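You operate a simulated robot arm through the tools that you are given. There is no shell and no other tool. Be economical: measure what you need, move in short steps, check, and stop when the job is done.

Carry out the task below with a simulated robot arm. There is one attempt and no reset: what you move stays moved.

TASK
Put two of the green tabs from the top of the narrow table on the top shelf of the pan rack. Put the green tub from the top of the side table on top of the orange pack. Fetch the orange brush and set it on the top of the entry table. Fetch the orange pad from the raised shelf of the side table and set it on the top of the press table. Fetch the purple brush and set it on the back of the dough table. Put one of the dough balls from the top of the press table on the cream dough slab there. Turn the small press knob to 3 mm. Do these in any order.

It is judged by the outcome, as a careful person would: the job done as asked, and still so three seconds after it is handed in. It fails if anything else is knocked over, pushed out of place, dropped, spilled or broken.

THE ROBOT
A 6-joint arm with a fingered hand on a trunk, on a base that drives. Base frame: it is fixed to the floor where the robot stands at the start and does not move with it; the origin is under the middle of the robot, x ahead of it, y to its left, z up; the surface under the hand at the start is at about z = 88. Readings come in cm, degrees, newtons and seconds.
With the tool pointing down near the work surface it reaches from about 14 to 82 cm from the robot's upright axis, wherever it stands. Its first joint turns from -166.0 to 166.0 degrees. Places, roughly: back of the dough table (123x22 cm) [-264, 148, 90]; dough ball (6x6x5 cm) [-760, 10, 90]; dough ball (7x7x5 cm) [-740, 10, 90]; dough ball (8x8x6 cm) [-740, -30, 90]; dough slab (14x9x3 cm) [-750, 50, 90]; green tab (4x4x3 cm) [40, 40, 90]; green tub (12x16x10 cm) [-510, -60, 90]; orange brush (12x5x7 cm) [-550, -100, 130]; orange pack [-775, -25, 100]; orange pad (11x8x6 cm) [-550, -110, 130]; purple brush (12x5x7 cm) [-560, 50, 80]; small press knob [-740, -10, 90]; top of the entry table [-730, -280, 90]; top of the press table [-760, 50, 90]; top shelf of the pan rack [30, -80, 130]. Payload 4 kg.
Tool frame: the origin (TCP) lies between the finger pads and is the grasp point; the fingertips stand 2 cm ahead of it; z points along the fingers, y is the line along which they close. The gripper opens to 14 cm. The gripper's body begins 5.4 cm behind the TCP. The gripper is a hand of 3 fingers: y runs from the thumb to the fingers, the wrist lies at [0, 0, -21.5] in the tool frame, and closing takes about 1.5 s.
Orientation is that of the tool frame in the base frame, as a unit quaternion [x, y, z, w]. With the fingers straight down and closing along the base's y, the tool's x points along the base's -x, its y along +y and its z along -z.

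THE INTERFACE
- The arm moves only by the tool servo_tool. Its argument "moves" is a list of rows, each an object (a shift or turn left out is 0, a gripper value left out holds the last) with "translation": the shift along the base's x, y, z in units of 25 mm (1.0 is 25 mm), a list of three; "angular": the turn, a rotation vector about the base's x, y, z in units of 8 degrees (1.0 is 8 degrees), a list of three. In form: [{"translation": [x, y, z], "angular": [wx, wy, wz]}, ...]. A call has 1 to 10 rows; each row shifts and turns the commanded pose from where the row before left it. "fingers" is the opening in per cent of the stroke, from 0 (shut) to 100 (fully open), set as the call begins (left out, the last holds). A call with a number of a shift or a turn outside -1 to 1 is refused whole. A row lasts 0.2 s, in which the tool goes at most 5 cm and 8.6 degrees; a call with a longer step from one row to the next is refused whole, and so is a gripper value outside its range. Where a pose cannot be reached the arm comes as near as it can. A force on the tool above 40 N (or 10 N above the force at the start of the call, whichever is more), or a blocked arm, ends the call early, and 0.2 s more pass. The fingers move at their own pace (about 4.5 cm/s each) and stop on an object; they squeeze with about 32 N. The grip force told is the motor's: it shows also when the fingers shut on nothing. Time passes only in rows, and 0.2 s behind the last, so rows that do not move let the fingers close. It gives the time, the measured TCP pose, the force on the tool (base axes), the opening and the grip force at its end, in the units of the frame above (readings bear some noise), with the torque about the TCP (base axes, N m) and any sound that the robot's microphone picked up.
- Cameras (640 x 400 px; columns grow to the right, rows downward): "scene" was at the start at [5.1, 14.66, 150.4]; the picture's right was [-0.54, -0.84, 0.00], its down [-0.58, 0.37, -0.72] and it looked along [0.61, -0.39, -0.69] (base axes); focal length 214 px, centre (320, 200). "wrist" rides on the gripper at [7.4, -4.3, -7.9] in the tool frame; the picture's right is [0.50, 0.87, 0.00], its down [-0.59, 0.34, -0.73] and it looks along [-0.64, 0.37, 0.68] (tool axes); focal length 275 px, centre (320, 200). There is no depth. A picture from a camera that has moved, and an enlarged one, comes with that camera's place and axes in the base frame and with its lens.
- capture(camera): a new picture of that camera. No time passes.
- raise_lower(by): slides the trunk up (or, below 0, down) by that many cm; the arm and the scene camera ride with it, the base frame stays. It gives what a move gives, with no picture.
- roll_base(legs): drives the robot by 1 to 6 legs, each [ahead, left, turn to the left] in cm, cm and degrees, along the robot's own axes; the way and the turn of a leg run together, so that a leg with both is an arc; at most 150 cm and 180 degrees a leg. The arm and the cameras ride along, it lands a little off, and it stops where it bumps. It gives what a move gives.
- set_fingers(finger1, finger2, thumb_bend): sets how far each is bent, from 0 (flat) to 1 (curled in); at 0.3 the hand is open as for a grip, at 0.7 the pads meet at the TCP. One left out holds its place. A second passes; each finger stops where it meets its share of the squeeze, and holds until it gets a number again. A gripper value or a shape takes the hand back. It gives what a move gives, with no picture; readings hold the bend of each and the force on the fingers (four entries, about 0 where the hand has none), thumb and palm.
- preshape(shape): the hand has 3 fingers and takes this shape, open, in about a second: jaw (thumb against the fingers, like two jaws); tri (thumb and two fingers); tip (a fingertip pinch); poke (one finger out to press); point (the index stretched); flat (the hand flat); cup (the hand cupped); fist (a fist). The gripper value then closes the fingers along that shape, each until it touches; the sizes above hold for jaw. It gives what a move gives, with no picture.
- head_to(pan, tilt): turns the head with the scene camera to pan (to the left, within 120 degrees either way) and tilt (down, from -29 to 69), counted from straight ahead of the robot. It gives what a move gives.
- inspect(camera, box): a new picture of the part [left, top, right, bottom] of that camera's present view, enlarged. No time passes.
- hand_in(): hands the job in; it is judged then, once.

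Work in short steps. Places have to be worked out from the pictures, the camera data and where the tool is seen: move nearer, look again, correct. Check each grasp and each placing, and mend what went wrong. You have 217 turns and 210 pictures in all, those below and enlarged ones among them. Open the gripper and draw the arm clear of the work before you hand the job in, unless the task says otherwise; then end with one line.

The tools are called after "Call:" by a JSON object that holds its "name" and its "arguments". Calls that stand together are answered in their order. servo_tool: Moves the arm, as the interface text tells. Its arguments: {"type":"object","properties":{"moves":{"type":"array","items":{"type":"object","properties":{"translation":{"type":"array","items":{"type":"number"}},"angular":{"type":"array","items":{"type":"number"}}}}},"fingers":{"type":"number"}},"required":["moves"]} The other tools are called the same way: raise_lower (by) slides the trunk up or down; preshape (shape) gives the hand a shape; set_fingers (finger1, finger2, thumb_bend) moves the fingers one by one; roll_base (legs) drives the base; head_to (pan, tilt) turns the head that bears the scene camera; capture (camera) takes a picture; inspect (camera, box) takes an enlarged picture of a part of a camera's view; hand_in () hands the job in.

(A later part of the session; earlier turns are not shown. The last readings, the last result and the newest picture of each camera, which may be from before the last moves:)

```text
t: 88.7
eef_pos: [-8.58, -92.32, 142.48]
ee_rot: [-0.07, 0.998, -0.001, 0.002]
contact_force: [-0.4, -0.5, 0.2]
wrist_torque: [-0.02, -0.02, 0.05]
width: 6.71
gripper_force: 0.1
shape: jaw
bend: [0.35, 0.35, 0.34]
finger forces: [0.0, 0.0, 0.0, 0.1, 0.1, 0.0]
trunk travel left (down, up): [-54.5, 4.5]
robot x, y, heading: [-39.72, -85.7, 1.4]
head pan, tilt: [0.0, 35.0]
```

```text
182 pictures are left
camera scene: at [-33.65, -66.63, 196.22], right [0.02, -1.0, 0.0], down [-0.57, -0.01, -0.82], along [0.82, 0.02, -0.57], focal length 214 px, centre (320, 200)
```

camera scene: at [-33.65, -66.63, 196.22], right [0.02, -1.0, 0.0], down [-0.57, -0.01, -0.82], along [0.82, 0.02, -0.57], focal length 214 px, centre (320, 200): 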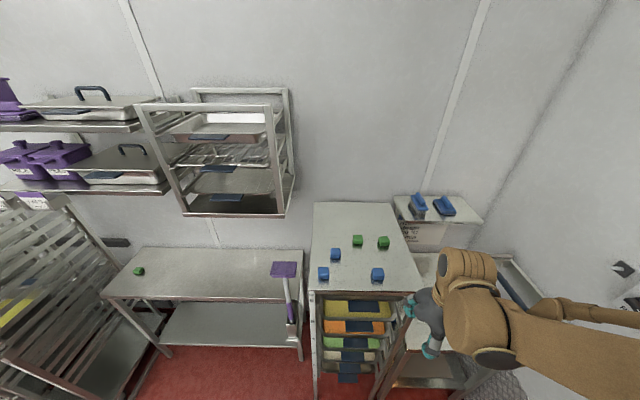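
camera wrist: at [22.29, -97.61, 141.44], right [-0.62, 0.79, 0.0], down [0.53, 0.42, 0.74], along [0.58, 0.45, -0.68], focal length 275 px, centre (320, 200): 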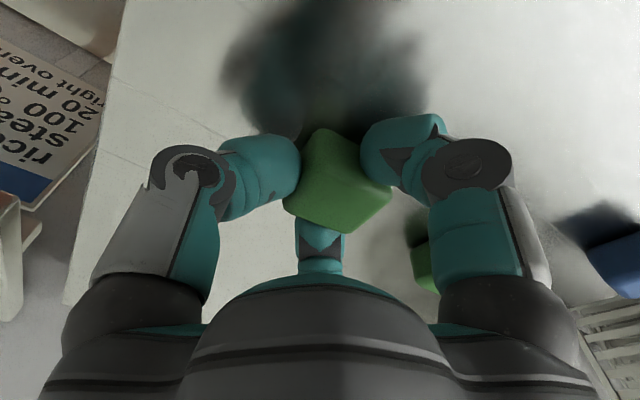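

Both tabs done. Now move to the open aisle, turn around to face west, and look.

Call:
{"name": "roll_base", "arguments": {"legs": [[-5, 90, 0], [0, 0, 178]]}}

Call:
{"name": "head_to", "arguments": {"pan": 0, "tilt": 20}}

Call:
{"name": "capture", "arguments": {"camera": "scene"}}

Call:
{"name": "head_to", "arguments": {"pan": -60, "tilt": 20}}

Call:
{"name": "capture", "arguments": {"camera": "scene"}}

```text
t: 100.7
eef_pos: [-78.38, 12.73, 142.44]
ee_rot: [0.999, 0.047, 0.0, 0.0]
contact_force: [0.3, -0.2, -0.3]
wrist_torque: [-0.01, -0.02, 0.02]
width: 6.7
gripper_force: 0.0
shape: jaw
bend: [0.35, 0.35, 0.34]
finger forces: [0.0, 0.0, 0.0, 0.0, 0.0, 0.1]
trunk travel left (down, up): [-54.5, 4.5]
robot x, y, heading: [-46.6, 4.82, 178.7]
head pan, tilt: [0.0, 35.0]
```

```text
t: 101.5
eef_pos: [-78.33, 12.74, 142.45]
ee_rot: [0.999, 0.047, -0.001, 0.0]
contact_force: [-0.1, 0.2, 0.2]
wrist_torque: [0.01, 0.0, 0.01]
width: 6.67
gripper_force: 0.2
shape: jaw
bend: [0.35, 0.35, 0.34]
finger forces: [0.1, 0.0, 0.0, 0.0, 0.0, 0.0]
trunk travel left (down, up): [-54.5, 4.5]
robot x, y, heading: [-46.85, 4.54, 178.9]
head pan, tilt: [0.0, 20.0]
```

```text
181 pictures are left
camera scene: at [-54.68, -13.95, 198.59], right [0.02, 1.0, 0.0], down [0.34, -0.01, -0.94], along [-0.94, 0.02, -0.34], focal length 214 px, centre (320, 200)
```

scene: 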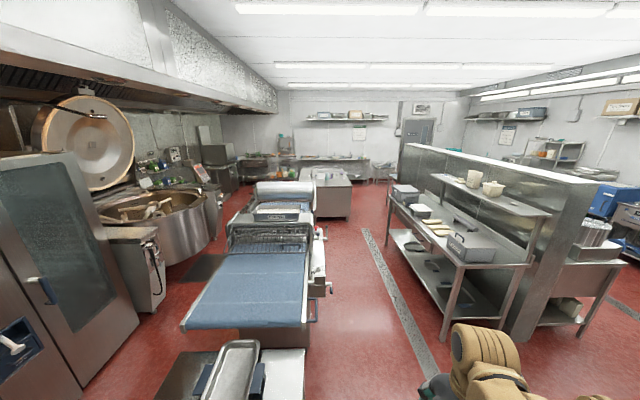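

```text
t: 102.8
eef_pos: [-78.32, 12.69, 142.52]
ee_rot: [0.999, 0.047, 0.0, -0.001]
contact_force: [0.2, -0.1, -0.1]
wrist_torque: [0.01, -0.02, 0.02]
width: 6.7
gripper_force: 0.1
shape: jaw
bend: [0.35, 0.35, 0.34]
finger forces: [0.0, 0.0, 0.0, 0.0, 0.0, 0.1]
trunk travel left (down, up): [-54.5, 4.5]
robot x, y, heading: [-46.76, 4.77, 178.6]
head pan, tilt: [-60.0, 20.0]
```

```text
180 pictures are left
camera scene: at [-49.85, -6.0, 198.6], right [0.88, 0.48, 0.0], down [0.16, -0.3, -0.94], along [-0.45, 0.82, -0.34], focal length 214 px, centre (320, 200)
```

scene: 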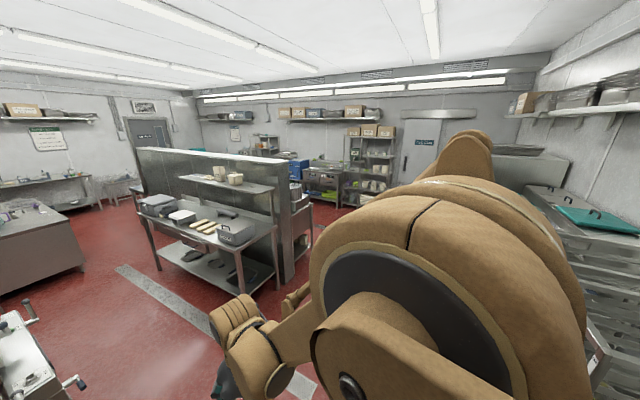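

Corridor runs along y≈45 between the sheeter and the dough table. Drive west along it.

Call:
{"name": "roll_base", "arguments": {"legs": [[0, -40, 1.3], [150, 0, 0], [70, 0, 0]]}}

Call:
{"name": "head_to", "arguments": {"pan": 0, "tilt": 25}}

Call:
{"name": "capture", "arguments": {"camera": "scene"}}

Call:
{"name": "head_to", "arguments": {"pan": -65, "tilt": 35}}

Call:
{"name": "capture", "arguments": {"camera": "scene"}}

```text
t: 115.8
eef_pos: [-300.22, 52.73, 142.47]
ee_rot: [0.999, 0.052, 0.0, -0.001]
contact_force: [-0.5, 0.1, -0.6]
wrist_torque: [0.01, 0.02, 0.01]
width: 6.69
gripper_force: 0.1
shape: jaw
bend: [0.35, 0.35, 0.34]
finger forces: [0.0, 0.1, 0.0, 0.1, 0.1, 0.0]
trunk travel left (down, up): [-54.5, 4.5]
robot x, y, heading: [-268.61, 45.19, 179.1]
head pan, tilt: [-60.0, 20.0]
```

```text
t: 117.2
eef_pos: [-300.19, 52.83, 142.4]
ee_rot: [0.999, 0.052, 0.0, -0.001]
contact_force: [0.5, -0.4, -0.7]
wrist_torque: [-0.01, 0.0, -0.01]
width: 6.69
gripper_force: 0.2
shape: jaw
bend: [0.35, 0.35, 0.34]
finger forces: [0.0, 0.1, 0.0, 0.0, 0.0, 0.1]
trunk travel left (down, up): [-54.5, 4.5]
robot x, y, heading: [-268.93, 45.13, 179.1]
head pan, tilt: [0.0, 25.0]
```

```text
179 pictures are left
camera scene: at [-276.21, 26.34, 197.79], right [0.01, 1.0, 0.0], down [0.42, -0.01, -0.91], along [-0.91, 0.01, -0.42], focal length 214 px, centre (320, 200)
```

scene: 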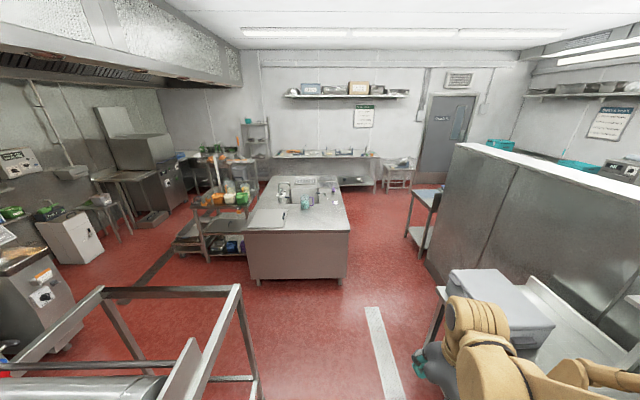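

```text
t: 118.5
eef_pos: [-300.22, 52.72, 142.47]
ee_rot: [0.999, 0.052, -0.001, 0.0]
contact_force: [0.7, 0.2, -0.6]
wrist_torque: [-0.03, -0.02, -0.02]
width: 6.7
gripper_force: 0.1
shape: jaw
bend: [0.35, 0.35, 0.34]
finger forces: [0.0, 0.1, 0.0, 0.0, 0.0, 0.0]
trunk travel left (down, up): [-54.5, 4.5]
robot x, y, heading: [-269.04, 45.06, 179.3]
head pan, tilt: [-65.0, 35.0]
```

```text
178 pictures are left
camera scene: at [-270.62, 34.23, 196.22], right [0.91, 0.41, 0.0], down [0.24, -0.52, -0.82], along [-0.34, 0.75, -0.57], focal length 214 px, centre (320, 200)
```

scene: 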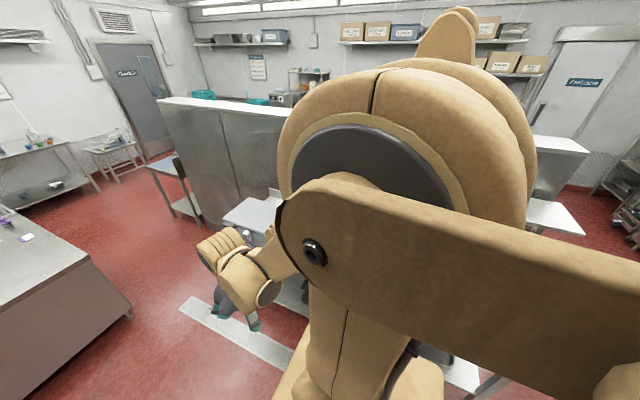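

The island with tools (purple brush around (-555,48)) is ahead, and the side table/trolley left of it. Drive through the corridor on the island's +y side.

Call:
{"name": "roll_base", "arguments": {"legs": [[140, -12, 0.8], [30, -28, 0], [115, 0, 0]]}}

Call:
{"name": "head_to", "arguments": {"pan": 70, "tilt": 45}}

Call:
{"name": "capture", "arguments": {"camera": "scene"}}

Call:
{"name": "head_to", "arguments": {"pan": 10, "tilt": 30}}

Call:
{"name": "capture", "arguments": {"camera": "scene"}}

```text
t: 129.1
eef_pos: [-482.32, 87.33, 142.48]
ee_rot: [0.992, 0.126, 0.0, 0.0]
contact_force: [-0.4, -0.1, -0.8]
wrist_torque: [-0.02, -0.06, 0.03]
width: 6.7
gripper_force: 0.0
shape: jaw
bend: [0.35, 0.35, 0.34]
finger forces: [0.0, 0.0, 0.0, 0.0, 0.0, 0.1]
trunk travel left (down, up): [-54.5, 4.5]
robot x, y, heading: [-450.11, 84.35, -172.2]
head pan, tilt: [-65.0, 35.0]
stopped in leg 3: the robot was blocked; the commanded pose is now the measured one
```

```text
t: 131.2
eef_pos: [-482.04, 87.29, 142.47]
ee_rot: [0.992, 0.126, 0.0, 0.0]
contact_force: [0.3, -0.5, 0.0]
wrist_torque: [0.02, 0.02, 0.02]
width: 6.71
gripper_force: 0.0
shape: jaw
bend: [0.35, 0.35, 0.34]
finger forces: [0.0, 0.0, 0.0, 0.1, 0.0, 0.1]
trunk travel left (down, up): [-54.5, 4.5]
robot x, y, heading: [-449.96, 84.59, -172.3]
head pan, tilt: [70.0, 45.0]
```

```text
177 pictures are left
camera scene: at [-447.07, 57.93, 194.74], right [-0.98, 0.21, 0.0], down [0.15, 0.69, -0.71], along [-0.15, -0.69, -0.71], focal length 214 px, centre (320, 200)
```

scene: 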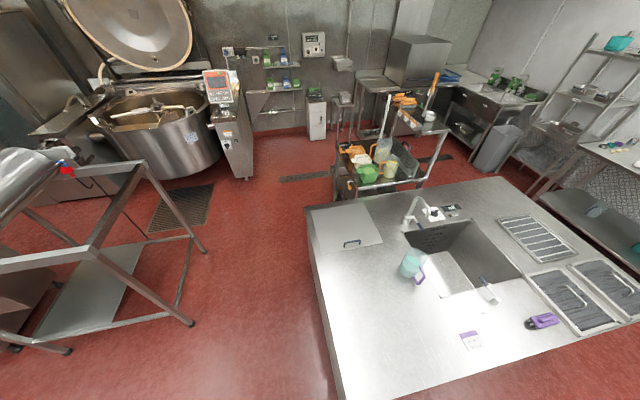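

```text
t: 132.6
eef_pos: [-482.11, 87.2, 142.5]
ee_rot: [0.992, 0.127, 0.0, -0.002]
contact_force: [-0.4, -0.9, -0.4]
wrist_torque: [-0.01, -0.02, 0.0]
width: 6.71
gripper_force: 0.0
shape: jaw
bend: [0.35, 0.35, 0.34]
finger forces: [0.1, 0.0, 0.0, 0.0, 0.1, 0.0]
trunk travel left (down, up): [-54.5, 4.5]
robot x, y, heading: [-449.94, 84.42, -172.3]
head pan, tilt: [10.0, 30.0]
```

```text
176 pictures are left
camera scene: at [-453.95, 63.1, 196.99], right [-0.31, 0.95, 0.0], down [0.48, 0.15, -0.87], along [-0.82, -0.27, -0.5], focal length 214 px, centre (320, 200)
```

scene: 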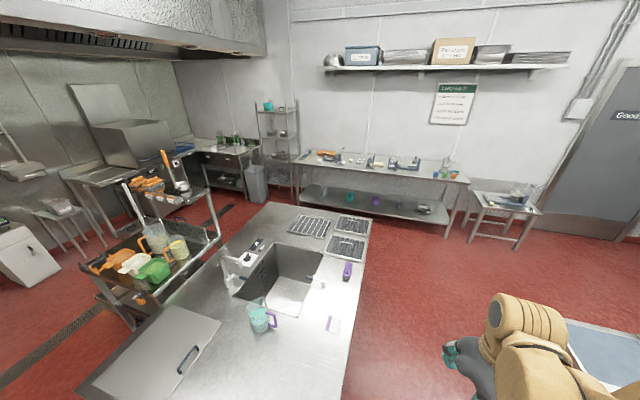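

I brushed the island's edge (y≈60). Strafe away to y≈106, straighten, then go on to x≈-553.

Call:
{"name": "roll_base", "arguments": {"legs": [[0, -21, 0], [0, 0, -7.7], [100, 0, 0]]}}

Call:
{"name": "head_to", "arguments": {"pan": 70, "tilt": 50}}

Call:
{"name": "capture", "arguments": {"camera": "scene"}}

```text
t: 139.8
eef_pos: [-589.04, 113.81, 142.39]
ee_rot: [0.999, 0.05, 0.0, -0.001]
contact_force: [0.9, -0.6, -0.5]
wrist_torque: [0.02, 0.0, 0.05]
width: 6.71
gripper_force: 0.0
shape: jaw
bend: [0.35, 0.35, 0.34]
finger forces: [0.1, 0.0, 0.1, 0.0, 0.1, 0.0]
trunk travel left (down, up): [-54.5, 4.5]
robot x, y, heading: [-557.43, 106.6, 179.1]
head pan, tilt: [10.0, 30.0]
```

```text
t: 141.1
eef_pos: [-589.02, 113.91, 142.54]
ee_rot: [0.999, 0.05, 0.0, -0.001]
contact_force: [0.8, 0.3, 0.0]
wrist_torque: [0.0, 0.01, 0.0]
width: 6.69
gripper_force: 0.0
shape: jaw
bend: [0.35, 0.35, 0.34]
finger forces: [0.0, 0.0, 0.0, 0.0, 0.0, 0.0]
trunk travel left (down, up): [-54.5, 4.5]
robot x, y, heading: [-557.68, 106.33, 179.1]
head pan, tilt: [70.0, 50.0]
```

```text
175 pictures are left
camera scene: at [-558.71, 80.12, 194.05], right [-0.93, 0.36, 0.0], down [0.27, 0.72, -0.64], along [-0.23, -0.6, -0.77], focal length 214 px, centre (320, 200)
```

scene: 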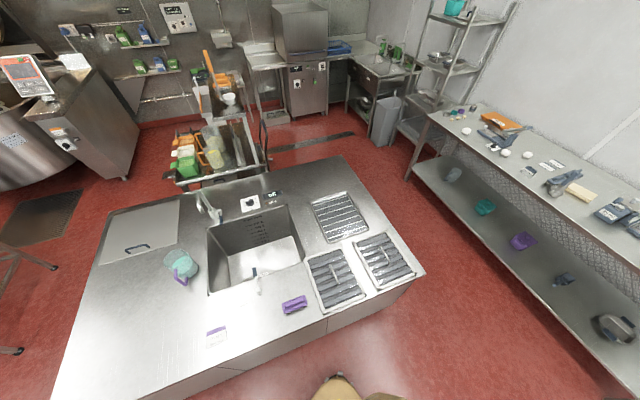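

Purple brush at about (-557.6,50.5). Swing the arm toward it at present height.

Call:
{"name": "servo_tool", "arguments": {"moves": [{"translation": [0.5, -1, 0]}, {"translation": [0.5, -1, 0]}, {"translation": [0.5, -1, 0]}, {"translation": [0.5, -1, 0]}, {"translation": [0.5, -1, 0]}, {"translation": [0.5, -1, 0]}, {"translation": [0.5, -1, 0]}, {"translation": [0.5, -1, 0]}, {"translation": [0.5, -1, 0]}, {"translation": [0.5, -1, 0]}], "fingers": 100}}

Call:
{"name": "servo_tool", "arguments": {"moves": [{"translation": [0.5, -1, 0]}, {"translation": [0.5, -1, 0]}, {"translation": [0.5, -1, 0]}, {"translation": [0.5, -1, 0]}, {"translation": [0.5, -1, 0]}, {"translation": [0.5, -1, 0]}, {"translation": [0.5, -1, 0]}, {"translation": [0.5, -1, 0]}, {"translation": [0.5, -1, 0]}, {"translation": [0.5, -1, 0]}]}}

Call:
{"name": "capture", "arguments": {"camera": "wrist"}}

Call:
{"name": "capture", "arguments": {"camera": "scene"}}

```text
t: 143.3
eef_pos: [-576.71, 88.83, 142.6]
ee_rot: [0.999, 0.049, 0.0, -0.001]
contact_force: [-0.7, -0.2, -0.1]
wrist_torque: [0.02, -0.01, -0.06]
width: 14.0
gripper_force: 0.2
shape: jaw
bend: [0.3, 0.3, 0.3]
finger forces: [0.1, 0.1, 0.0, 0.0, 0.0, 0.0]
trunk travel left (down, up): [-54.5, 4.5]
robot x, y, heading: [-557.86, 106.46, 179.0]
head pan, tilt: [70.0, 50.0]
```

```text
t: 145.5
eef_pos: [-564.38, 64.18, 142.67]
ee_rot: [0.999, 0.046, 0.0, -0.001]
contact_force: [-0.8, 0.1, -0.4]
wrist_torque: [0.03, 0.01, -0.03]
width: 13.99
gripper_force: 0.2
shape: jaw
bend: [0.3, 0.3, 0.3]
finger forces: [0.0, 0.0, 0.1, 0.0, 0.0, 0.0]
trunk travel left (down, up): [-54.5, 4.5]
robot x, y, heading: [-557.59, 106.34, 179.1]
head pan, tilt: [70.0, 50.0]
```

```text
174 pictures are left
camera wrist: at [-557.26, 69.04, 150.52], right [0.58, -0.82, 0.0], down [-0.55, -0.39, 0.73], along [-0.6, -0.42, -0.68], focal length 275 px, centre (320, 200)
```

wrist: 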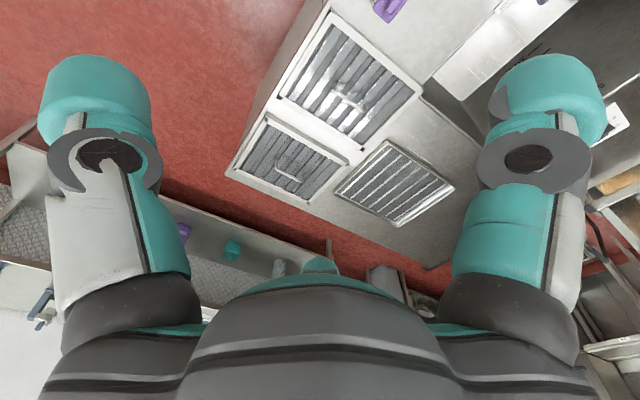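

```text
173 pictures are left
camera scene: at [-558.67, 79.97, 194.02], right [-0.93, 0.36, 0.0], down [0.27, 0.72, -0.64], along [-0.23, -0.6, -0.77], focal length 214 px, centre (320, 200)
```

scene: 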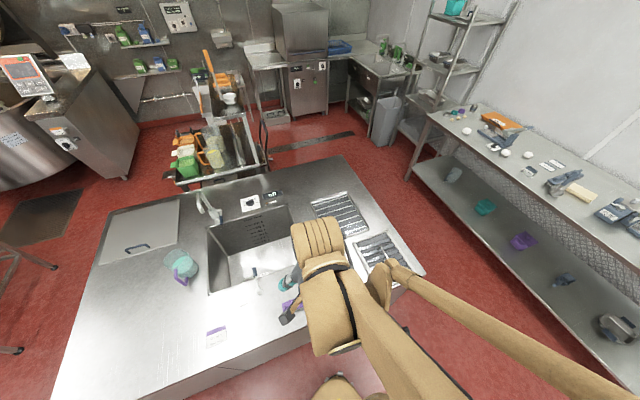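

Lower trunk 30 and move the last bit over the brush.

Call:
{"name": "raise_lower", "arguments": {"by": -34}}

Call:
{"name": "servo_tool", "arguments": {"moves": [{"translation": [0.9, -0.8, 0]}, {"translation": [0.9, -0.8, 0]}, {"translation": [0.9, -0.8, 0]}, {"translation": [0, -0.8, 0]}, {"translation": [0, -0.8, 0]}]}}

Call:
{"name": "capture", "arguments": {"camera": "wrist"}}

```text
t: 148.8
eef_pos: [-564.33, 64.05, 108.67]
ee_rot: [0.999, 0.046, 0.0, -0.001]
contact_force: [-0.4, -0.4, -0.1]
wrist_torque: [0.0, 0.02, -0.01]
width: 13.98
gripper_force: 0.0
shape: jaw
bend: [0.3, 0.3, 0.3]
finger forces: [0.0, 0.0, 0.0, 0.1, 0.0, 0.0]
trunk travel left (down, up): [-20.5, 38.5]
robot x, y, heading: [-557.61, 106.42, 179.3]
head pan, tilt: [70.0, 50.0]
```

```text
t: 149.7
eef_pos: [-565.35, 59.63, 109.31]
ee_rot: [0.999, -0.033, 0.001, 0.0]
contact_force: [0.1, -0.3, 0.4]
wrist_torque: [0.03, -0.03, 0.02]
width: 13.96
gripper_force: 0.1
shape: jaw
bend: [0.3, 0.3, 0.3]
finger forces: [0.1, 0.1, 0.0, 0.0, 0.1, 0.1]
trunk travel left (down, up): [-20.5, 38.5]
robot x, y, heading: [-557.77, 105.95, 179.5]
head pan, tilt: [70.0, 50.0]
stopped in row 4: the arm was blocked; the commanded pose is now the measured one
```

```text
172 pictures are left
camera wrist: at [-557.63, 63.33, 117.26], right [0.44, -0.9, 0.0], down [-0.61, -0.3, 0.73], along [-0.66, -0.32, -0.68], focal length 275 px, centre (320, 200)
```

wrist: 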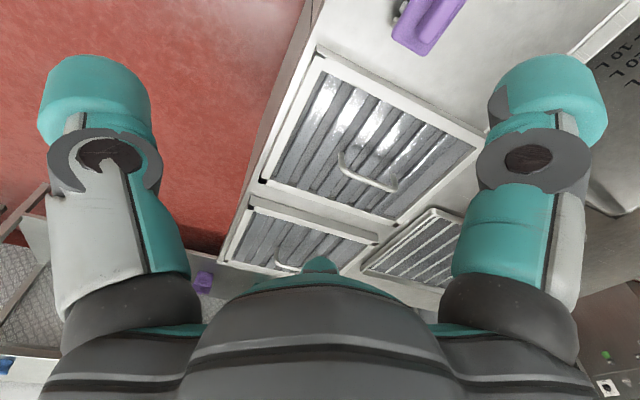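

The wrist yaw seems to be at its limit. Turn the tool the other way (+) and shift the base west 25 cm for a better angle.

Call:
{"name": "servo_tool", "arguments": {"moves": [{"angular": [0, 0, 1]}, {"angular": [0, 0, 1]}, {"angular": [0, 0, 1]}, {"angular": [0, 0, 1]}, {"angular": [0, 0, 1]}, {"angular": [0, 0, 1]}, {"angular": [0, 0, 1]}, {"angular": [0, 0, 1]}, {"angular": [0, 0, 1]}, {"angular": [0, 0, 1]}]}}

Call:
{"name": "servo_tool", "arguments": {"moves": [{"angular": [0, 0, 1]}, {"angular": [0, 0, 1]}, {"angular": [0, 0, 1]}, {"angular": [0, 0, 1]}, {"angular": [0, 0, 1]}, {"angular": [0, 0, 1]}, {"angular": [0, 0, 1]}, {"angular": [0, 0, 1]}, {"angular": [0, 0, 1]}]}}

Call:
{"name": "roll_base", "arguments": {"legs": [[22, 0, 0]]}}

Call:
{"name": "head_to", "arguments": {"pan": 95, "tilt": 45}}

Call:
{"name": "capture", "arguments": {"camera": "scene"}}

Call:
{"name": "capture", "arguments": {"camera": "wrist"}}

```text
t: 151.9
eef_pos: [-565.33, 59.53, 109.3]
ee_rot: [0.786, 0.618, 0.0, -0.001]
contact_force: [-0.2, -0.5, -0.8]
wrist_torque: [-0.03, -0.05, 0.01]
width: 13.99
gripper_force: 0.1
shape: jaw
bend: [0.3, 0.3, 0.3]
finger forces: [0.0, 0.0, 0.0, 0.0, 0.0, 0.1]
trunk travel left (down, up): [-20.5, 38.5]
robot x, y, heading: [-558.1, 106.18, 179.1]
head pan, tilt: [70.0, 50.0]
```

```text
t: 153.9
eef_pos: [-565.26, 59.51, 109.37]
ee_rot: [0.273, 0.962, 0.0, 0.0]
contact_force: [0.1, -0.3, -0.2]
wrist_torque: [-0.01, -0.02, 0.0]
width: 14.01
gripper_force: 0.1
shape: jaw
bend: [0.3, 0.3, 0.3]
finger forces: [0.0, 0.0, 0.0, 0.0, 0.1, 0.0]
trunk travel left (down, up): [-20.5, 38.5]
robot x, y, heading: [-557.97, 106.25, 179.4]
head pan, tilt: [70.0, 50.0]
```

```text
t: 155.6
eef_pos: [-587.26, 59.92, 109.24]
ee_rot: [0.275, 0.962, -0.001, 0.001]
contact_force: [-0.3, -0.8, 0.2]
wrist_torque: [0.01, 0.0, 0.0]
width: 13.98
gripper_force: 0.0
shape: jaw
bend: [0.3, 0.3, 0.3]
finger forces: [0.1, 0.0, 0.0, 0.1, 0.0, 0.1]
trunk travel left (down, up): [-20.5, 38.5]
robot x, y, heading: [-579.17, 106.63, 178.9]
head pan, tilt: [70.0, 50.0]
```

```text
t: 156.5
eef_pos: [-587.4, 60.04, 109.43]
ee_rot: [0.277, 0.961, -0.001, 0.001]
contact_force: [0.0, -0.3, 0.3]
wrist_torque: [0.0, 0.03, 0.03]
width: 14.0
gripper_force: 0.0
shape: jaw
bend: [0.3, 0.3, 0.3]
finger forces: [0.0, 0.0, 0.0, 0.0, 0.1, 0.0]
trunk travel left (down, up): [-20.5, 38.5]
robot x, y, heading: [-579.36, 106.89, 179.0]
head pan, tilt: [95.0, 45.0]
```

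```text
171 pictures are left
camera scene: at [-577.21, 79.53, 160.73], right [-1.0, -0.07, 0.0], down [-0.05, 0.71, -0.71], along [0.05, -0.71, -0.71], focal length 214 px, centre (320, 200)
```

scene: 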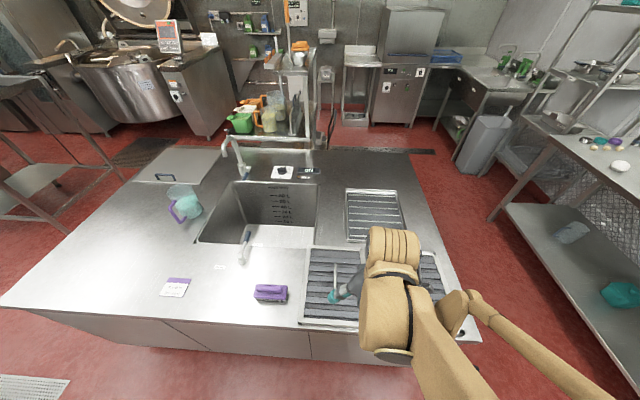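

```text
170 pictures are left
camera wrist: at [-595.89, 60.26, 117.2], right [0.04, 1.0, 0.0], down [0.68, -0.02, 0.73], along [0.73, -0.03, -0.68], focal length 275 px, centre (320, 200)
```

wrist: 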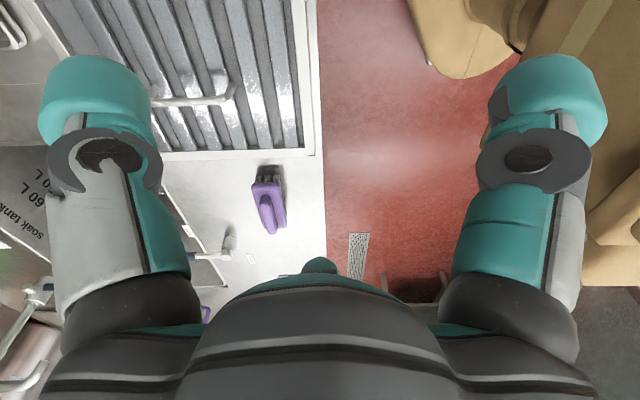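

Brush at (-557.4,49.5), lying along x. Move over it, turning the tool to close along y.

Call:
{"name": "servo_tool", "arguments": {"moves": [{"translation": [1, -0.4, 0], "angular": [0, 0, 0.94]}, {"translation": [1, -0.4, 0], "angular": [0, 0, 0.94]}, {"translation": [1, -0.4, 0], "angular": [0, 0, 0.94]}, {"translation": [1, -0.4, 0], "angular": [0, 0, 0.94]}, {"translation": [1, -0.4, 0]}, {"translation": [1, -0.4, 0]}, {"translation": [1, -0.4, 0]}, {"translation": [1, -0.4, 0]}, {"translation": [1, -0.4, 0]}, {"translation": [1, -0.4, 0]}]}}

Call:
{"name": "servo_tool", "arguments": {"moves": [{"translation": [1, -0.2, 0]}, {"translation": [1, 0, 0]}, {"translation": [0, 0, -1]}, {"translation": [0, 0, -1]}]}}

Call:
{"name": "capture", "arguments": {"camera": "wrist"}}

Call:
{"name": "capture", "arguments": {"camera": "scene"}}

```text
t: 157.3
eef_pos: [-587.64, 59.12, 110.19]
ee_rot: [0.153, 0.988, -0.001, 0.0]
contact_force: [-1.3, 0.6, 0.2]
wrist_torque: [0.02, -0.1, -0.01]
width: 13.99
gripper_force: 0.2
shape: jaw
bend: [0.3, 0.3, 0.3]
finger forces: [0.1, 0.0, 0.0, 0.0, 0.0, 0.0]
trunk travel left (down, up): [-20.5, 38.5]
robot x, y, heading: [-579.47, 106.73, 179.1]
head pan, tilt: [95.0, 45.0]
stopped in row 4: the arm was blocked; the commanded pose is now the measured one
```

```text
t: 158.6
eef_pos: [-587.68, 62.72, 106.8]
ee_rot: [0.21, 0.978, -0.001, 0.0]
contact_force: [-0.2, 0.0, 0.1]
wrist_torque: [0.0, -0.04, -0.01]
width: 14.02
gripper_force: 0.1
shape: jaw
bend: [0.3, 0.3, 0.3]
finger forces: [0.0, 0.0, 0.1, 0.0, 0.0, 0.0]
trunk travel left (down, up): [-20.5, 38.5]
robot x, y, heading: [-579.71, 106.75, 178.7]
head pan, tilt: [95.0, 45.0]
stopped in row 4: the arm was blocked; the commanded pose is now the measured one
```

```text
169 pictures are left
camera wrist: at [-596.2, 61.82, 114.64], right [-0.1, 0.99, 0.0], down [0.68, 0.07, 0.73], along [0.73, 0.07, -0.68], focal length 275 px, centre (320, 200)
```

wrist: 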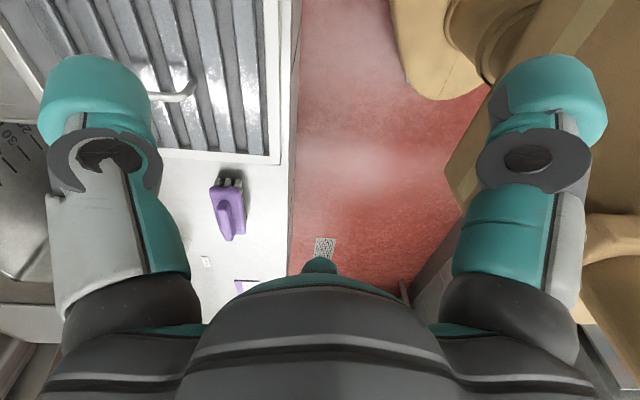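

```text
168 pictures are left
camera scene: at [-577.26, 79.54, 160.73], right [-1.0, -0.07, 0.0], down [-0.05, 0.71, -0.71], along [0.05, -0.71, -0.71], focal length 214 px, centre (320, 200)
```

scene: 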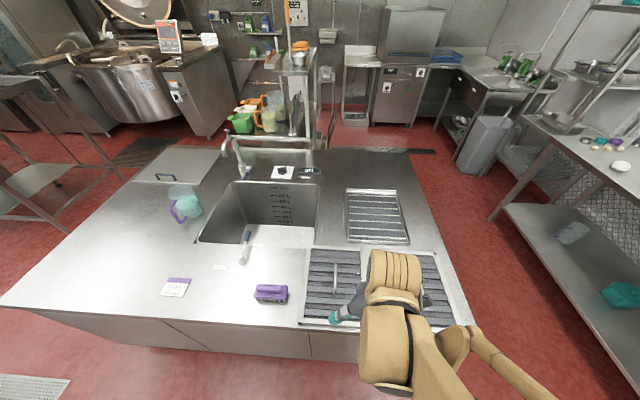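

The arm's swing to the left is blocked by the head mast. Rotate the base left instead, so the brush is ahead.

Call:
{"name": "roll_base", "arguments": {"legs": [[0, 4, 0], [0, 0, 65]]}}

Call:
{"name": "head_to", "arguments": {"pan": 25, "tilt": 50}}

Call:
{"name": "capture", "arguments": {"camera": "scene"}}

Call:
{"name": "capture", "arguments": {"camera": "wrist"}}

```text
t: 162.3
eef_pos: [-542.71, 77.39, 106.71]
ee_rot: [-0.356, 0.934, 0.0, 0.001]
contact_force: [0.7, 0.1, 0.6]
wrist_torque: [-0.01, 0.0, 0.0]
width: 14.0
gripper_force: 0.0
shape: jaw
bend: [0.3, 0.3, 0.3]
finger forces: [0.1, 0.1, 0.0, 0.0, 0.0, 0.1]
trunk travel left (down, up): [-20.5, 38.5]
robot x, y, heading: [-579.56, 102.47, -114.7]
head pan, tilt: [95.0, 45.0]
```

```text
t: 163.7
eef_pos: [-542.91, 77.2, 106.74]
ee_rot: [-0.354, 0.935, 0.0, 0.0]
contact_force: [0.7, 0.8, 0.7]
wrist_torque: [-0.05, 0.06, 0.01]
width: 13.99
gripper_force: 0.1
shape: jaw
bend: [0.3, 0.3, 0.3]
finger forces: [0.0, 0.0, 0.0, 0.1, 0.0, 0.0]
trunk travel left (down, up): [-20.5, 38.5]
robot x, y, heading: [-579.72, 102.99, -114.5]
head pan, tilt: [25.0, 50.0]
```

```text
167 pictures are left
camera scene: at [-559.62, 88.58, 160.86], right [-0.98, -0.21, 0.0], down [-0.15, 0.68, -0.72], along [0.15, -0.7, -0.7], focal length 214 px, centre (320, 200)
```

scene: 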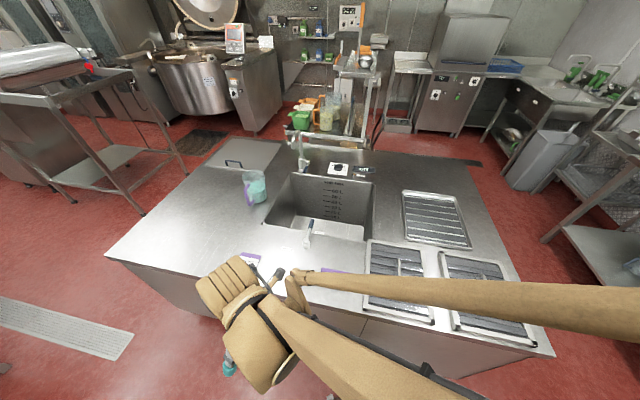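

```text
166 pictures are left
camera wrist: at [-545.55, 68.98, 114.63], right [-0.95, 0.32, 0.0], down [0.21, 0.64, 0.73], along [0.23, 0.7, -0.68], focal length 275 px, centre (320, 200)
```

wrist: 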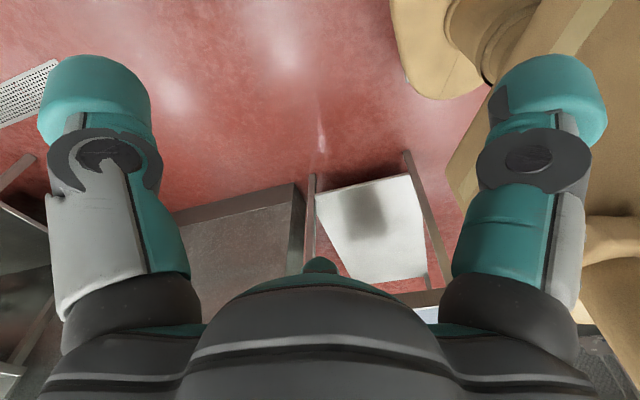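

Now swing right and forward over the brush, with the tool turned to close along y.

Call:
{"name": "servo_tool", "arguments": {"moves": [{"translation": [-0.59, -0.93, 0], "angular": [0, 0, -0.6]}, {"translation": [-0.59, -0.93, 0], "angular": [0, 0, -0.6]}, {"translation": [-0.59, -0.93, 0], "angular": [0, 0, -0.6]}, {"translation": [-0.59, -0.93, 0], "angular": [0, 0, -0.6]}, {"translation": [-0.59, -0.93, 0], "angular": [0, 0, -0.6]}, {"translation": [-0.59, -0.93, 0], "angular": [0, 0, -0.6]}, {"translation": [-0.59, -0.93, 0], "angular": [0, 0, -0.6]}, {"translation": [-0.59, -0.93, 0], "angular": [0, 0, -0.6]}, {"translation": [-0.59, -0.93, 0], "angular": [0, 0, -0.6]}]}}

Call:
{"name": "capture", "arguments": {"camera": "wrist"}}

```text
t: 165.7
eef_pos: [-555.97, 56.59, 106.83]
ee_rot: [0.014, 1.0, 0.0, 0.001]
contact_force: [-0.6, -0.4, 0.4]
wrist_torque: [-0.01, -0.01, -0.02]
width: 14.0
gripper_force: 0.0
shape: jaw
bend: [0.3, 0.3, 0.3]
finger forces: [0.0, 0.0, 0.1, 0.1, 0.0, 0.0]
trunk travel left (down, up): [-20.5, 38.5]
robot x, y, heading: [-579.72, 102.56, -114.9]
head pan, tilt: [25.0, 50.0]
```

```text
165 pictures are left
camera wrist: at [-563.42, 52.46, 114.62], right [-0.48, 0.88, 0.0], down [0.6, 0.32, 0.73], along [0.65, 0.35, -0.68], focal length 275 px, centre (320, 200)
```

wrist: 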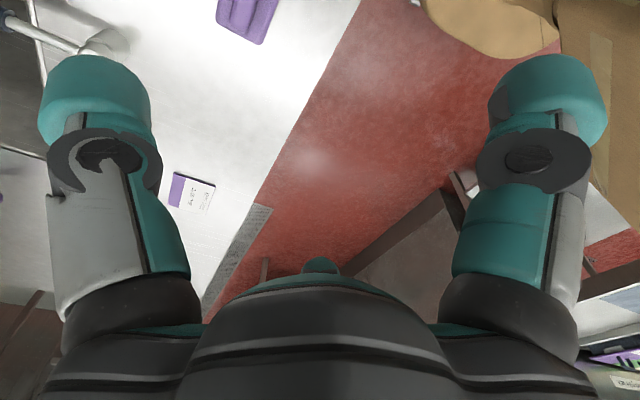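

Move over the brush and down part-way.

Call:
{"name": "servo_tool", "arguments": {"moves": [{"translation": [-0.3, -0.95, 0]}, {"translation": [-0.3, -0.95, 0]}, {"translation": [0, -0.95, 0]}, {"translation": [0, 0, -1]}, {"translation": [0, 0, -1]}, {"translation": [0, 0, -1]}]}}

Call:
{"name": "capture", "arguments": {"camera": "wrist"}}

```text
t: 167.1
eef_pos: [-557.76, 49.46, 99.08]
ee_rot: [0.013, 1.0, -0.001, 0.0]
contact_force: [-0.4, 0.5, 0.0]
wrist_torque: [-0.04, -0.05, 0.0]
width: 14.0
gripper_force: 0.0
shape: jaw
bend: [0.3, 0.3, 0.3]
finger forces: [0.0, 0.0, 0.0, 0.0, 0.1, 0.1]
trunk travel left (down, up): [-20.5, 38.5]
robot x, y, heading: [-579.47, 102.82, -114.7]
head pan, tilt: [25.0, 50.0]
```

```text
164 pictures are left
camera wrist: at [-565.19, 45.3, 106.99], right [-0.48, 0.88, 0.0], down [0.6, 0.33, 0.73], along [0.65, 0.35, -0.68], focal length 275 px, centre (320, 200)
```

wrist: 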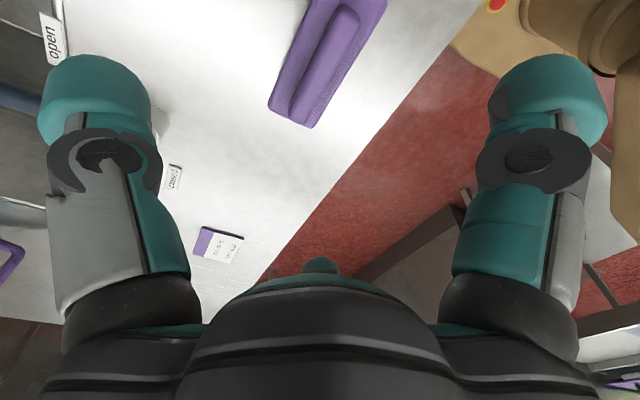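

Brush axis along x at y≈49.0, centre x≈-558.5. Descend to grasp.

Call:
{"name": "servo_tool", "arguments": {"moves": [{"translation": [-0.25, -0.18, -1]}, {"translation": [0, 0, -1]}, {"translation": [0, 0, -1]}, {"translation": [0, 0, -1]}, {"translation": [0, 0, -1]}, {"translation": [0, 0, -0.6]}, {}]}}

Call:
{"name": "capture", "arguments": {"camera": "wrist"}}

Call:
{"name": "capture", "arguments": {"camera": "scene"}}

```text
t: 168.7
eef_pos: [-558.2, 48.94, 85.36]
ee_rot: [0.012, 1.0, -0.001, 0.0]
contact_force: [0.5, -0.4, 0.9]
wrist_torque: [0.03, -0.05, 0.04]
width: 14.03
gripper_force: 0.0
shape: jaw
bend: [0.3, 0.3, 0.3]
finger forces: [0.0, 0.8, 0.0, 0.0, 0.0, 0.0]
trunk travel left (down, up): [-20.5, 38.5]
robot x, y, heading: [-579.84, 102.98, -114.7]
head pan, tilt: [25.0, 50.0]
```

```text
163 pictures are left
camera wrist: at [-565.67, 44.77, 93.29], right [-0.48, 0.88, 0.0], down [0.6, 0.33, 0.73], along [0.65, 0.35, -0.68], focal length 275 px, centre (320, 200)
```

wrist: 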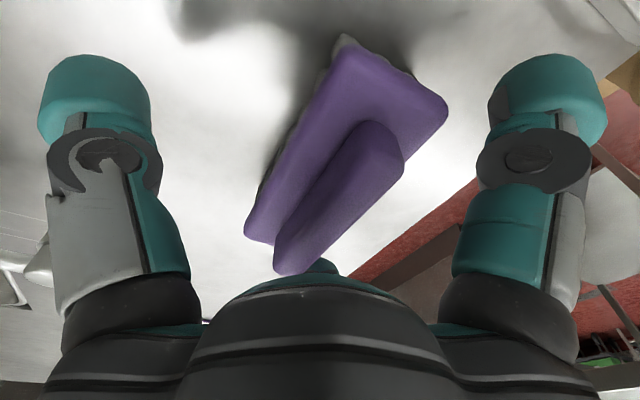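

```text
162 pictures are left
camera scene: at [-561.33, 88.89, 160.04], right [-1.0, -0.01, 0.0], down [0.0, 0.77, -0.64], along [0.0, -0.64, -0.77], focal length 214 px, centre (320, 200)
```

scene: 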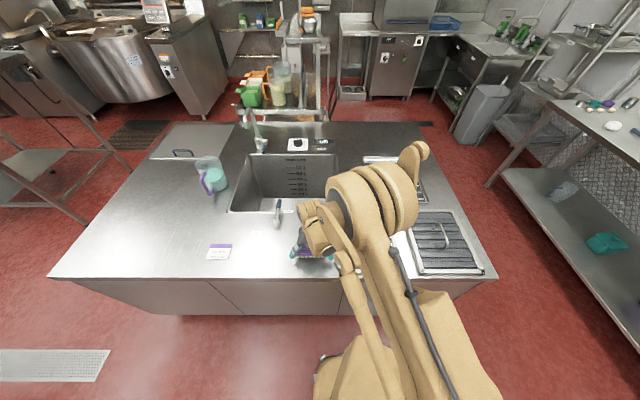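

Lower 1.5 cm more, then close.

Call:
{"name": "servo_tool", "arguments": {"moves": [{"translation": [0, 0, -0.3]}, {"translation": [0, 0, -0.3]}]}}

Call:
{"name": "servo_tool", "arguments": {"moves": [{}, {}, {}, {}, {}, {}, {}, {}, {}], "fingers": 0}}

Call:
{"name": "servo_tool", "arguments": {"moves": [{"translation": [0, 0, 1]}, {"translation": [0, 0, 1]}, {"translation": [0, 0, 1]}, {"translation": [0, 0, 1]}, {"translation": [0, 0, 1]}]}}

Call:
{"name": "capture", "arguments": {"camera": "wrist"}}

```text
t: 169.3
eef_pos: [-558.23, 48.98, 83.78]
ee_rot: [0.012, 1.0, -0.001, -0.001]
contact_force: [0.7, 0.9, 0.8]
wrist_torque: [-0.04, -0.06, 0.01]
width: 14.0
gripper_force: 0.0
shape: jaw
bend: [0.3, 0.3, 0.3]
finger forces: [0.0, 0.4, 0.0, 0.0, 0.0, 0.1]
trunk travel left (down, up): [-20.5, 38.5]
robot x, y, heading: [-579.5, 102.63, -114.6]
head pan, tilt: [25.0, 50.0]
```

```text
t: 171.3
eef_pos: [-558.21, 49.07, 83.82]
ee_rot: [0.012, 1.0, -0.001, 0.001]
contact_force: [-0.9, -0.3, 1.7]
wrist_torque: [-0.1, 0.11, -0.01]
width: 6.1
gripper_force: 31.9
shape: jaw
bend: [0.38, 0.42, 0.33]
finger forces: [27.3, 18.7, 0.1, 0.1, 39.3, 0.1]
trunk travel left (down, up): [-20.5, 38.5]
robot x, y, heading: [-579.84, 102.78, -114.5]
head pan, tilt: [25.0, 50.0]
```

```text
t: 172.5
eef_pos: [-558.07, 48.96, 96.24]
ee_rot: [0.012, 1.0, -0.001, 0.001]
contact_force: [-0.1, -0.1, -0.5]
wrist_torque: [-0.01, 0.03, 0.01]
width: 6.13
gripper_force: 32.0
shape: jaw
bend: [0.38, 0.42, 0.33]
finger forces: [26.8, 18.5, 0.0, 0.0, 38.1, 0.0]
trunk travel left (down, up): [-20.5, 38.5]
robot x, y, heading: [-579.26, 102.96, -114.7]
head pan, tilt: [25.0, 50.0]
```

```text
161 pictures are left
camera wrist: at [-565.46, 44.83, 104.14], right [-0.48, 0.88, 0.0], down [0.6, 0.33, 0.73], along [0.65, 0.35, -0.68], focal length 275 px, centre (320, 200)
```

wrist: 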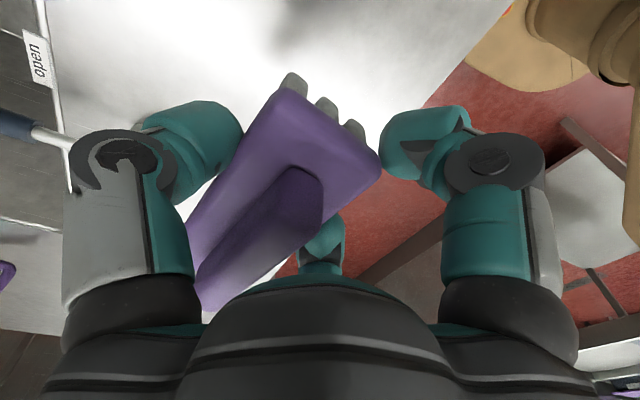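

Brush held. Raise, turn back to heading 180, then back out along the corridor.

Call:
{"name": "raise_lower", "arguments": {"by": 30}}

Call:
{"name": "roll_base", "arguments": {"legs": [[0, 0, -65.3], [0, -3, 0], [-140, 0, 0]]}}

Call:
{"name": "head_to", "arguments": {"pan": -20, "tilt": 30}}

Call:
{"name": "capture", "arguments": {"camera": "scene"}}

```text
t: 175.5
eef_pos: [-558.01, 49.05, 126.25]
ee_rot: [0.013, 1.0, -0.001, 0.0]
contact_force: [-0.1, -0.8, -1.0]
wrist_torque: [0.06, 0.01, -0.01]
width: 6.1
gripper_force: 32.3
shape: jaw
bend: [0.38, 0.42, 0.33]
finger forces: [26.9, 18.3, 0.1, 0.0, 38.0, 0.1]
trunk travel left (down, up): [-50.5, 8.5]
robot x, y, heading: [-579.7, 102.9, -114.6]
head pan, tilt: [25.0, 50.0]
```

```text
t: 185.8
eef_pos: [-477.86, 65.05, 126.27]
ee_rot: [0.545, 0.838, -0.001, -0.001]
contact_force: [-0.5, 0.4, -1.4]
wrist_torque: [-0.01, 0.02, -0.01]
width: 6.08
gripper_force: 31.8
shape: jaw
bend: [0.38, 0.42, 0.33]
finger forces: [26.9, 18.0, 0.1, 0.0, 37.7, 0.0]
trunk travel left (down, up): [-50.5, 8.5]
robot x, y, heading: [-438.81, 107.62, -179.5]
head pan, tilt: [25.0, 50.0]
```

```text
t: 186.9
eef_pos: [-477.96, 65.12, 126.2]
ee_rot: [0.546, 0.838, -0.001, 0.0]
contact_force: [-0.1, 0.5, -1.6]
wrist_torque: [0.06, 0.05, -0.03]
width: 6.09
gripper_force: 31.7
shape: jaw
bend: [0.38, 0.42, 0.33]
finger forces: [26.9, 18.1, 0.1, 0.0, 37.8, 0.1]
trunk travel left (down, up): [-50.5, 8.5]
robot x, y, heading: [-438.29, 107.43, -179.2]
head pan, tilt: [-20.0, 30.0]
```

```text
160 pictures are left
camera scene: at [-444.84, 91.71, 192.99], right [0.33, 0.94, 0.0], down [0.47, -0.17, -0.87], along [-0.82, 0.29, -0.5], focal length 214 px, centre (320, 200)
```

scene: 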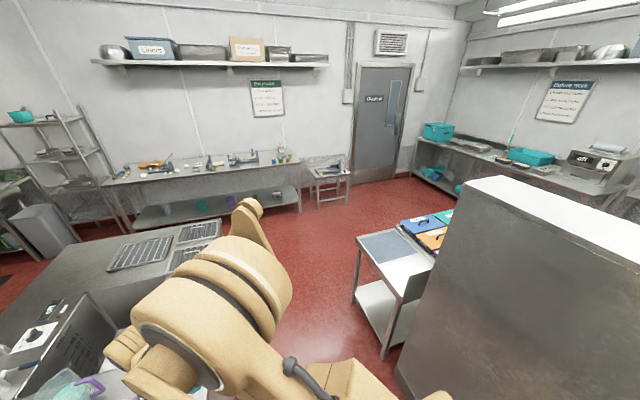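

Continue: back 20, strafe left 45 to the aisle, then back to about x=-268.

Call:
{"name": "roll_base", "arguments": {"legs": [[-18, 0, 0], [0, 47, -0.8], [-150, 0, 0]]}}

Call:
{"name": "head_to", "arguments": {"pan": -85, "tilt": 40}}

Call:
{"name": "capture", "arguments": {"camera": "scene"}}

```text
t: 197.9
eef_pos: [-307.65, 20.63, 126.15]
ee_rot: [0.535, 0.845, -0.001, -0.001]
contact_force: [-1.0, -0.4, -0.5]
wrist_torque: [0.04, 0.04, 0.03]
width: 6.07
gripper_force: 31.6
shape: jaw
bend: [0.38, 0.42, 0.33]
finger forces: [26.9, 18.1, 0.0, 0.0, 37.7, 0.0]
trunk travel left (down, up): [-50.5, 8.5]
robot x, y, heading: [-269.07, 64.06, -178.2]
head pan, tilt: [-20.0, 30.0]
```

```text
t: 199.3
eef_pos: [-307.69, 20.6, 126.09]
ee_rot: [0.536, 0.844, -0.001, -0.001]
contact_force: [0.2, -0.2, -1.2]
wrist_torque: [0.08, 0.01, 0.02]
width: 6.06
gripper_force: 32.1
shape: jaw
bend: [0.38, 0.42, 0.33]
finger forces: [27.0, 17.9, 0.0, 0.0, 37.8, 0.0]
trunk travel left (down, up): [-50.5, 8.5]
robot x, y, heading: [-269.3, 64.16, -178.2]
head pan, tilt: [-85.0, 40.0]
```

```text
159 pictures are left
camera scene: at [-267.7, 53.56, 191.46], right [0.99, 0.12, 0.0], down [0.08, -0.64, -0.77], along [-0.09, 0.76, -0.64], focal length 214 px, centre (320, 200)
```

scene: 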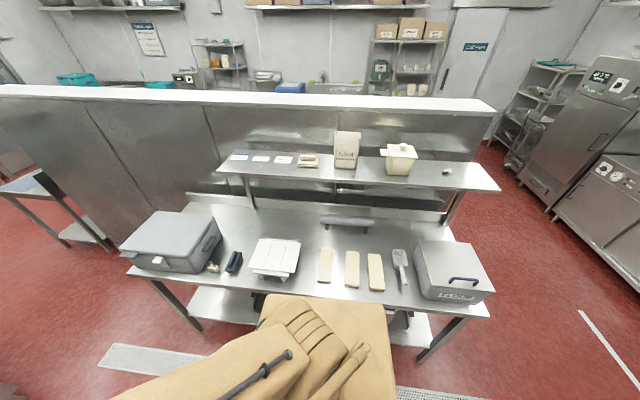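

Clear view: free strip at the back of the dough table behind the white box (around x=-290,y≈141). I'll turn to face it, then take views at two heights to triangulate the overhead shelf.

Call:
{"name": "roll_base", "arguments": {"legs": [[0, 0, -92]]}}

Call:
{"name": "head_to", "arguments": {"pan": 0, "tilt": 35}}

Call:
{"name": "capture", "arguments": {"camera": "scene"}}

Call:
{"name": "raise_lower", "arguments": {"by": -20}}

Call:
{"name": "capture", "arguments": {"camera": "scene"}}

```text
t: 203.6
eef_pos: [-310.66, 104.7, 126.18]
ee_rot: [0.982, 0.191, 0.0, -0.002]
contact_force: [0.7, -0.3, -1.2]
wrist_torque: [-0.01, -0.03, -0.02]
width: 6.06
gripper_force: 32.5
shape: jaw
bend: [0.38, 0.42, 0.33]
finger forces: [26.8, 17.6, 0.0, 0.1, 36.9, 0.0]
trunk travel left (down, up): [-50.5, 8.5]
robot x, y, heading: [-269.16, 64.22, 88.9]
head pan, tilt: [-85.0, 40.0]
```

```text
t: 205.2
eef_pos: [-310.54, 104.52, 126.21]
ee_rot: [0.981, 0.192, 0.0, 0.0]
contact_force: [-0.7, 0.9, -1.8]
wrist_torque: [0.0, -0.06, 0.01]
width: 6.03
gripper_force: 32.4
shape: jaw
bend: [0.38, 0.42, 0.33]
finger forces: [26.7, 17.4, 0.0, 0.1, 36.8, 0.0]
trunk travel left (down, up): [-50.5, 8.5]
robot x, y, heading: [-269.45, 64.21, 88.9]
head pan, tilt: [0.0, 35.0]
```

```text
158 pictures are left
camera scene: at [-288.15, 71.36, 192.21], right [1.0, -0.02, 0.0], down [-0.01, -0.57, -0.82], along [0.02, 0.82, -0.57], focal length 214 px, centre (320, 200)
```

scene: 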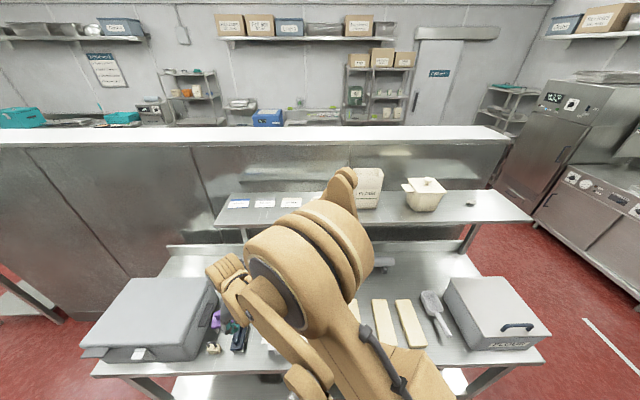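

```text
t: 207.4
eef_pos: [-310.67, 104.72, 106.26]
ee_rot: [0.981, 0.192, 0.0, -0.001]
contact_force: [-0.1, -0.1, -1.3]
wrist_torque: [0.01, -0.05, 0.01]
width: 6.07
gripper_force: 32.1
shape: jaw
bend: [0.38, 0.42, 0.33]
finger forces: [26.9, 17.4, 0.0, 0.1, 36.9, 0.0]
trunk travel left (down, up): [-30.5, 28.5]
robot x, y, heading: [-269.49, 63.79, 88.6]
head pan, tilt: [0.0, 35.0]
```

```text
157 pictures are left
camera scene: at [-288.14, 71.34, 172.22], right [1.0, -0.02, 0.0], down [-0.01, -0.57, -0.82], along [0.02, 0.82, -0.57], focal length 214 px, centre (320, 200)
```

scene: 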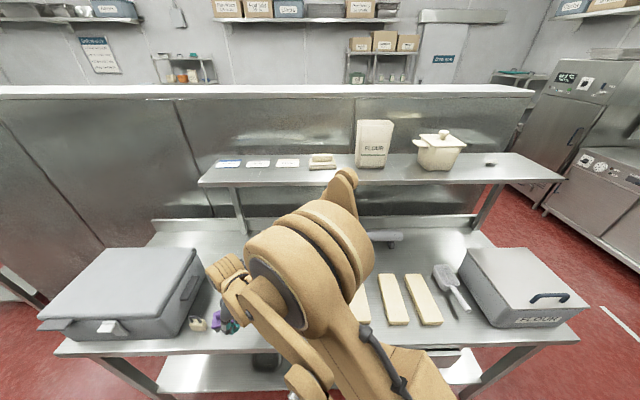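

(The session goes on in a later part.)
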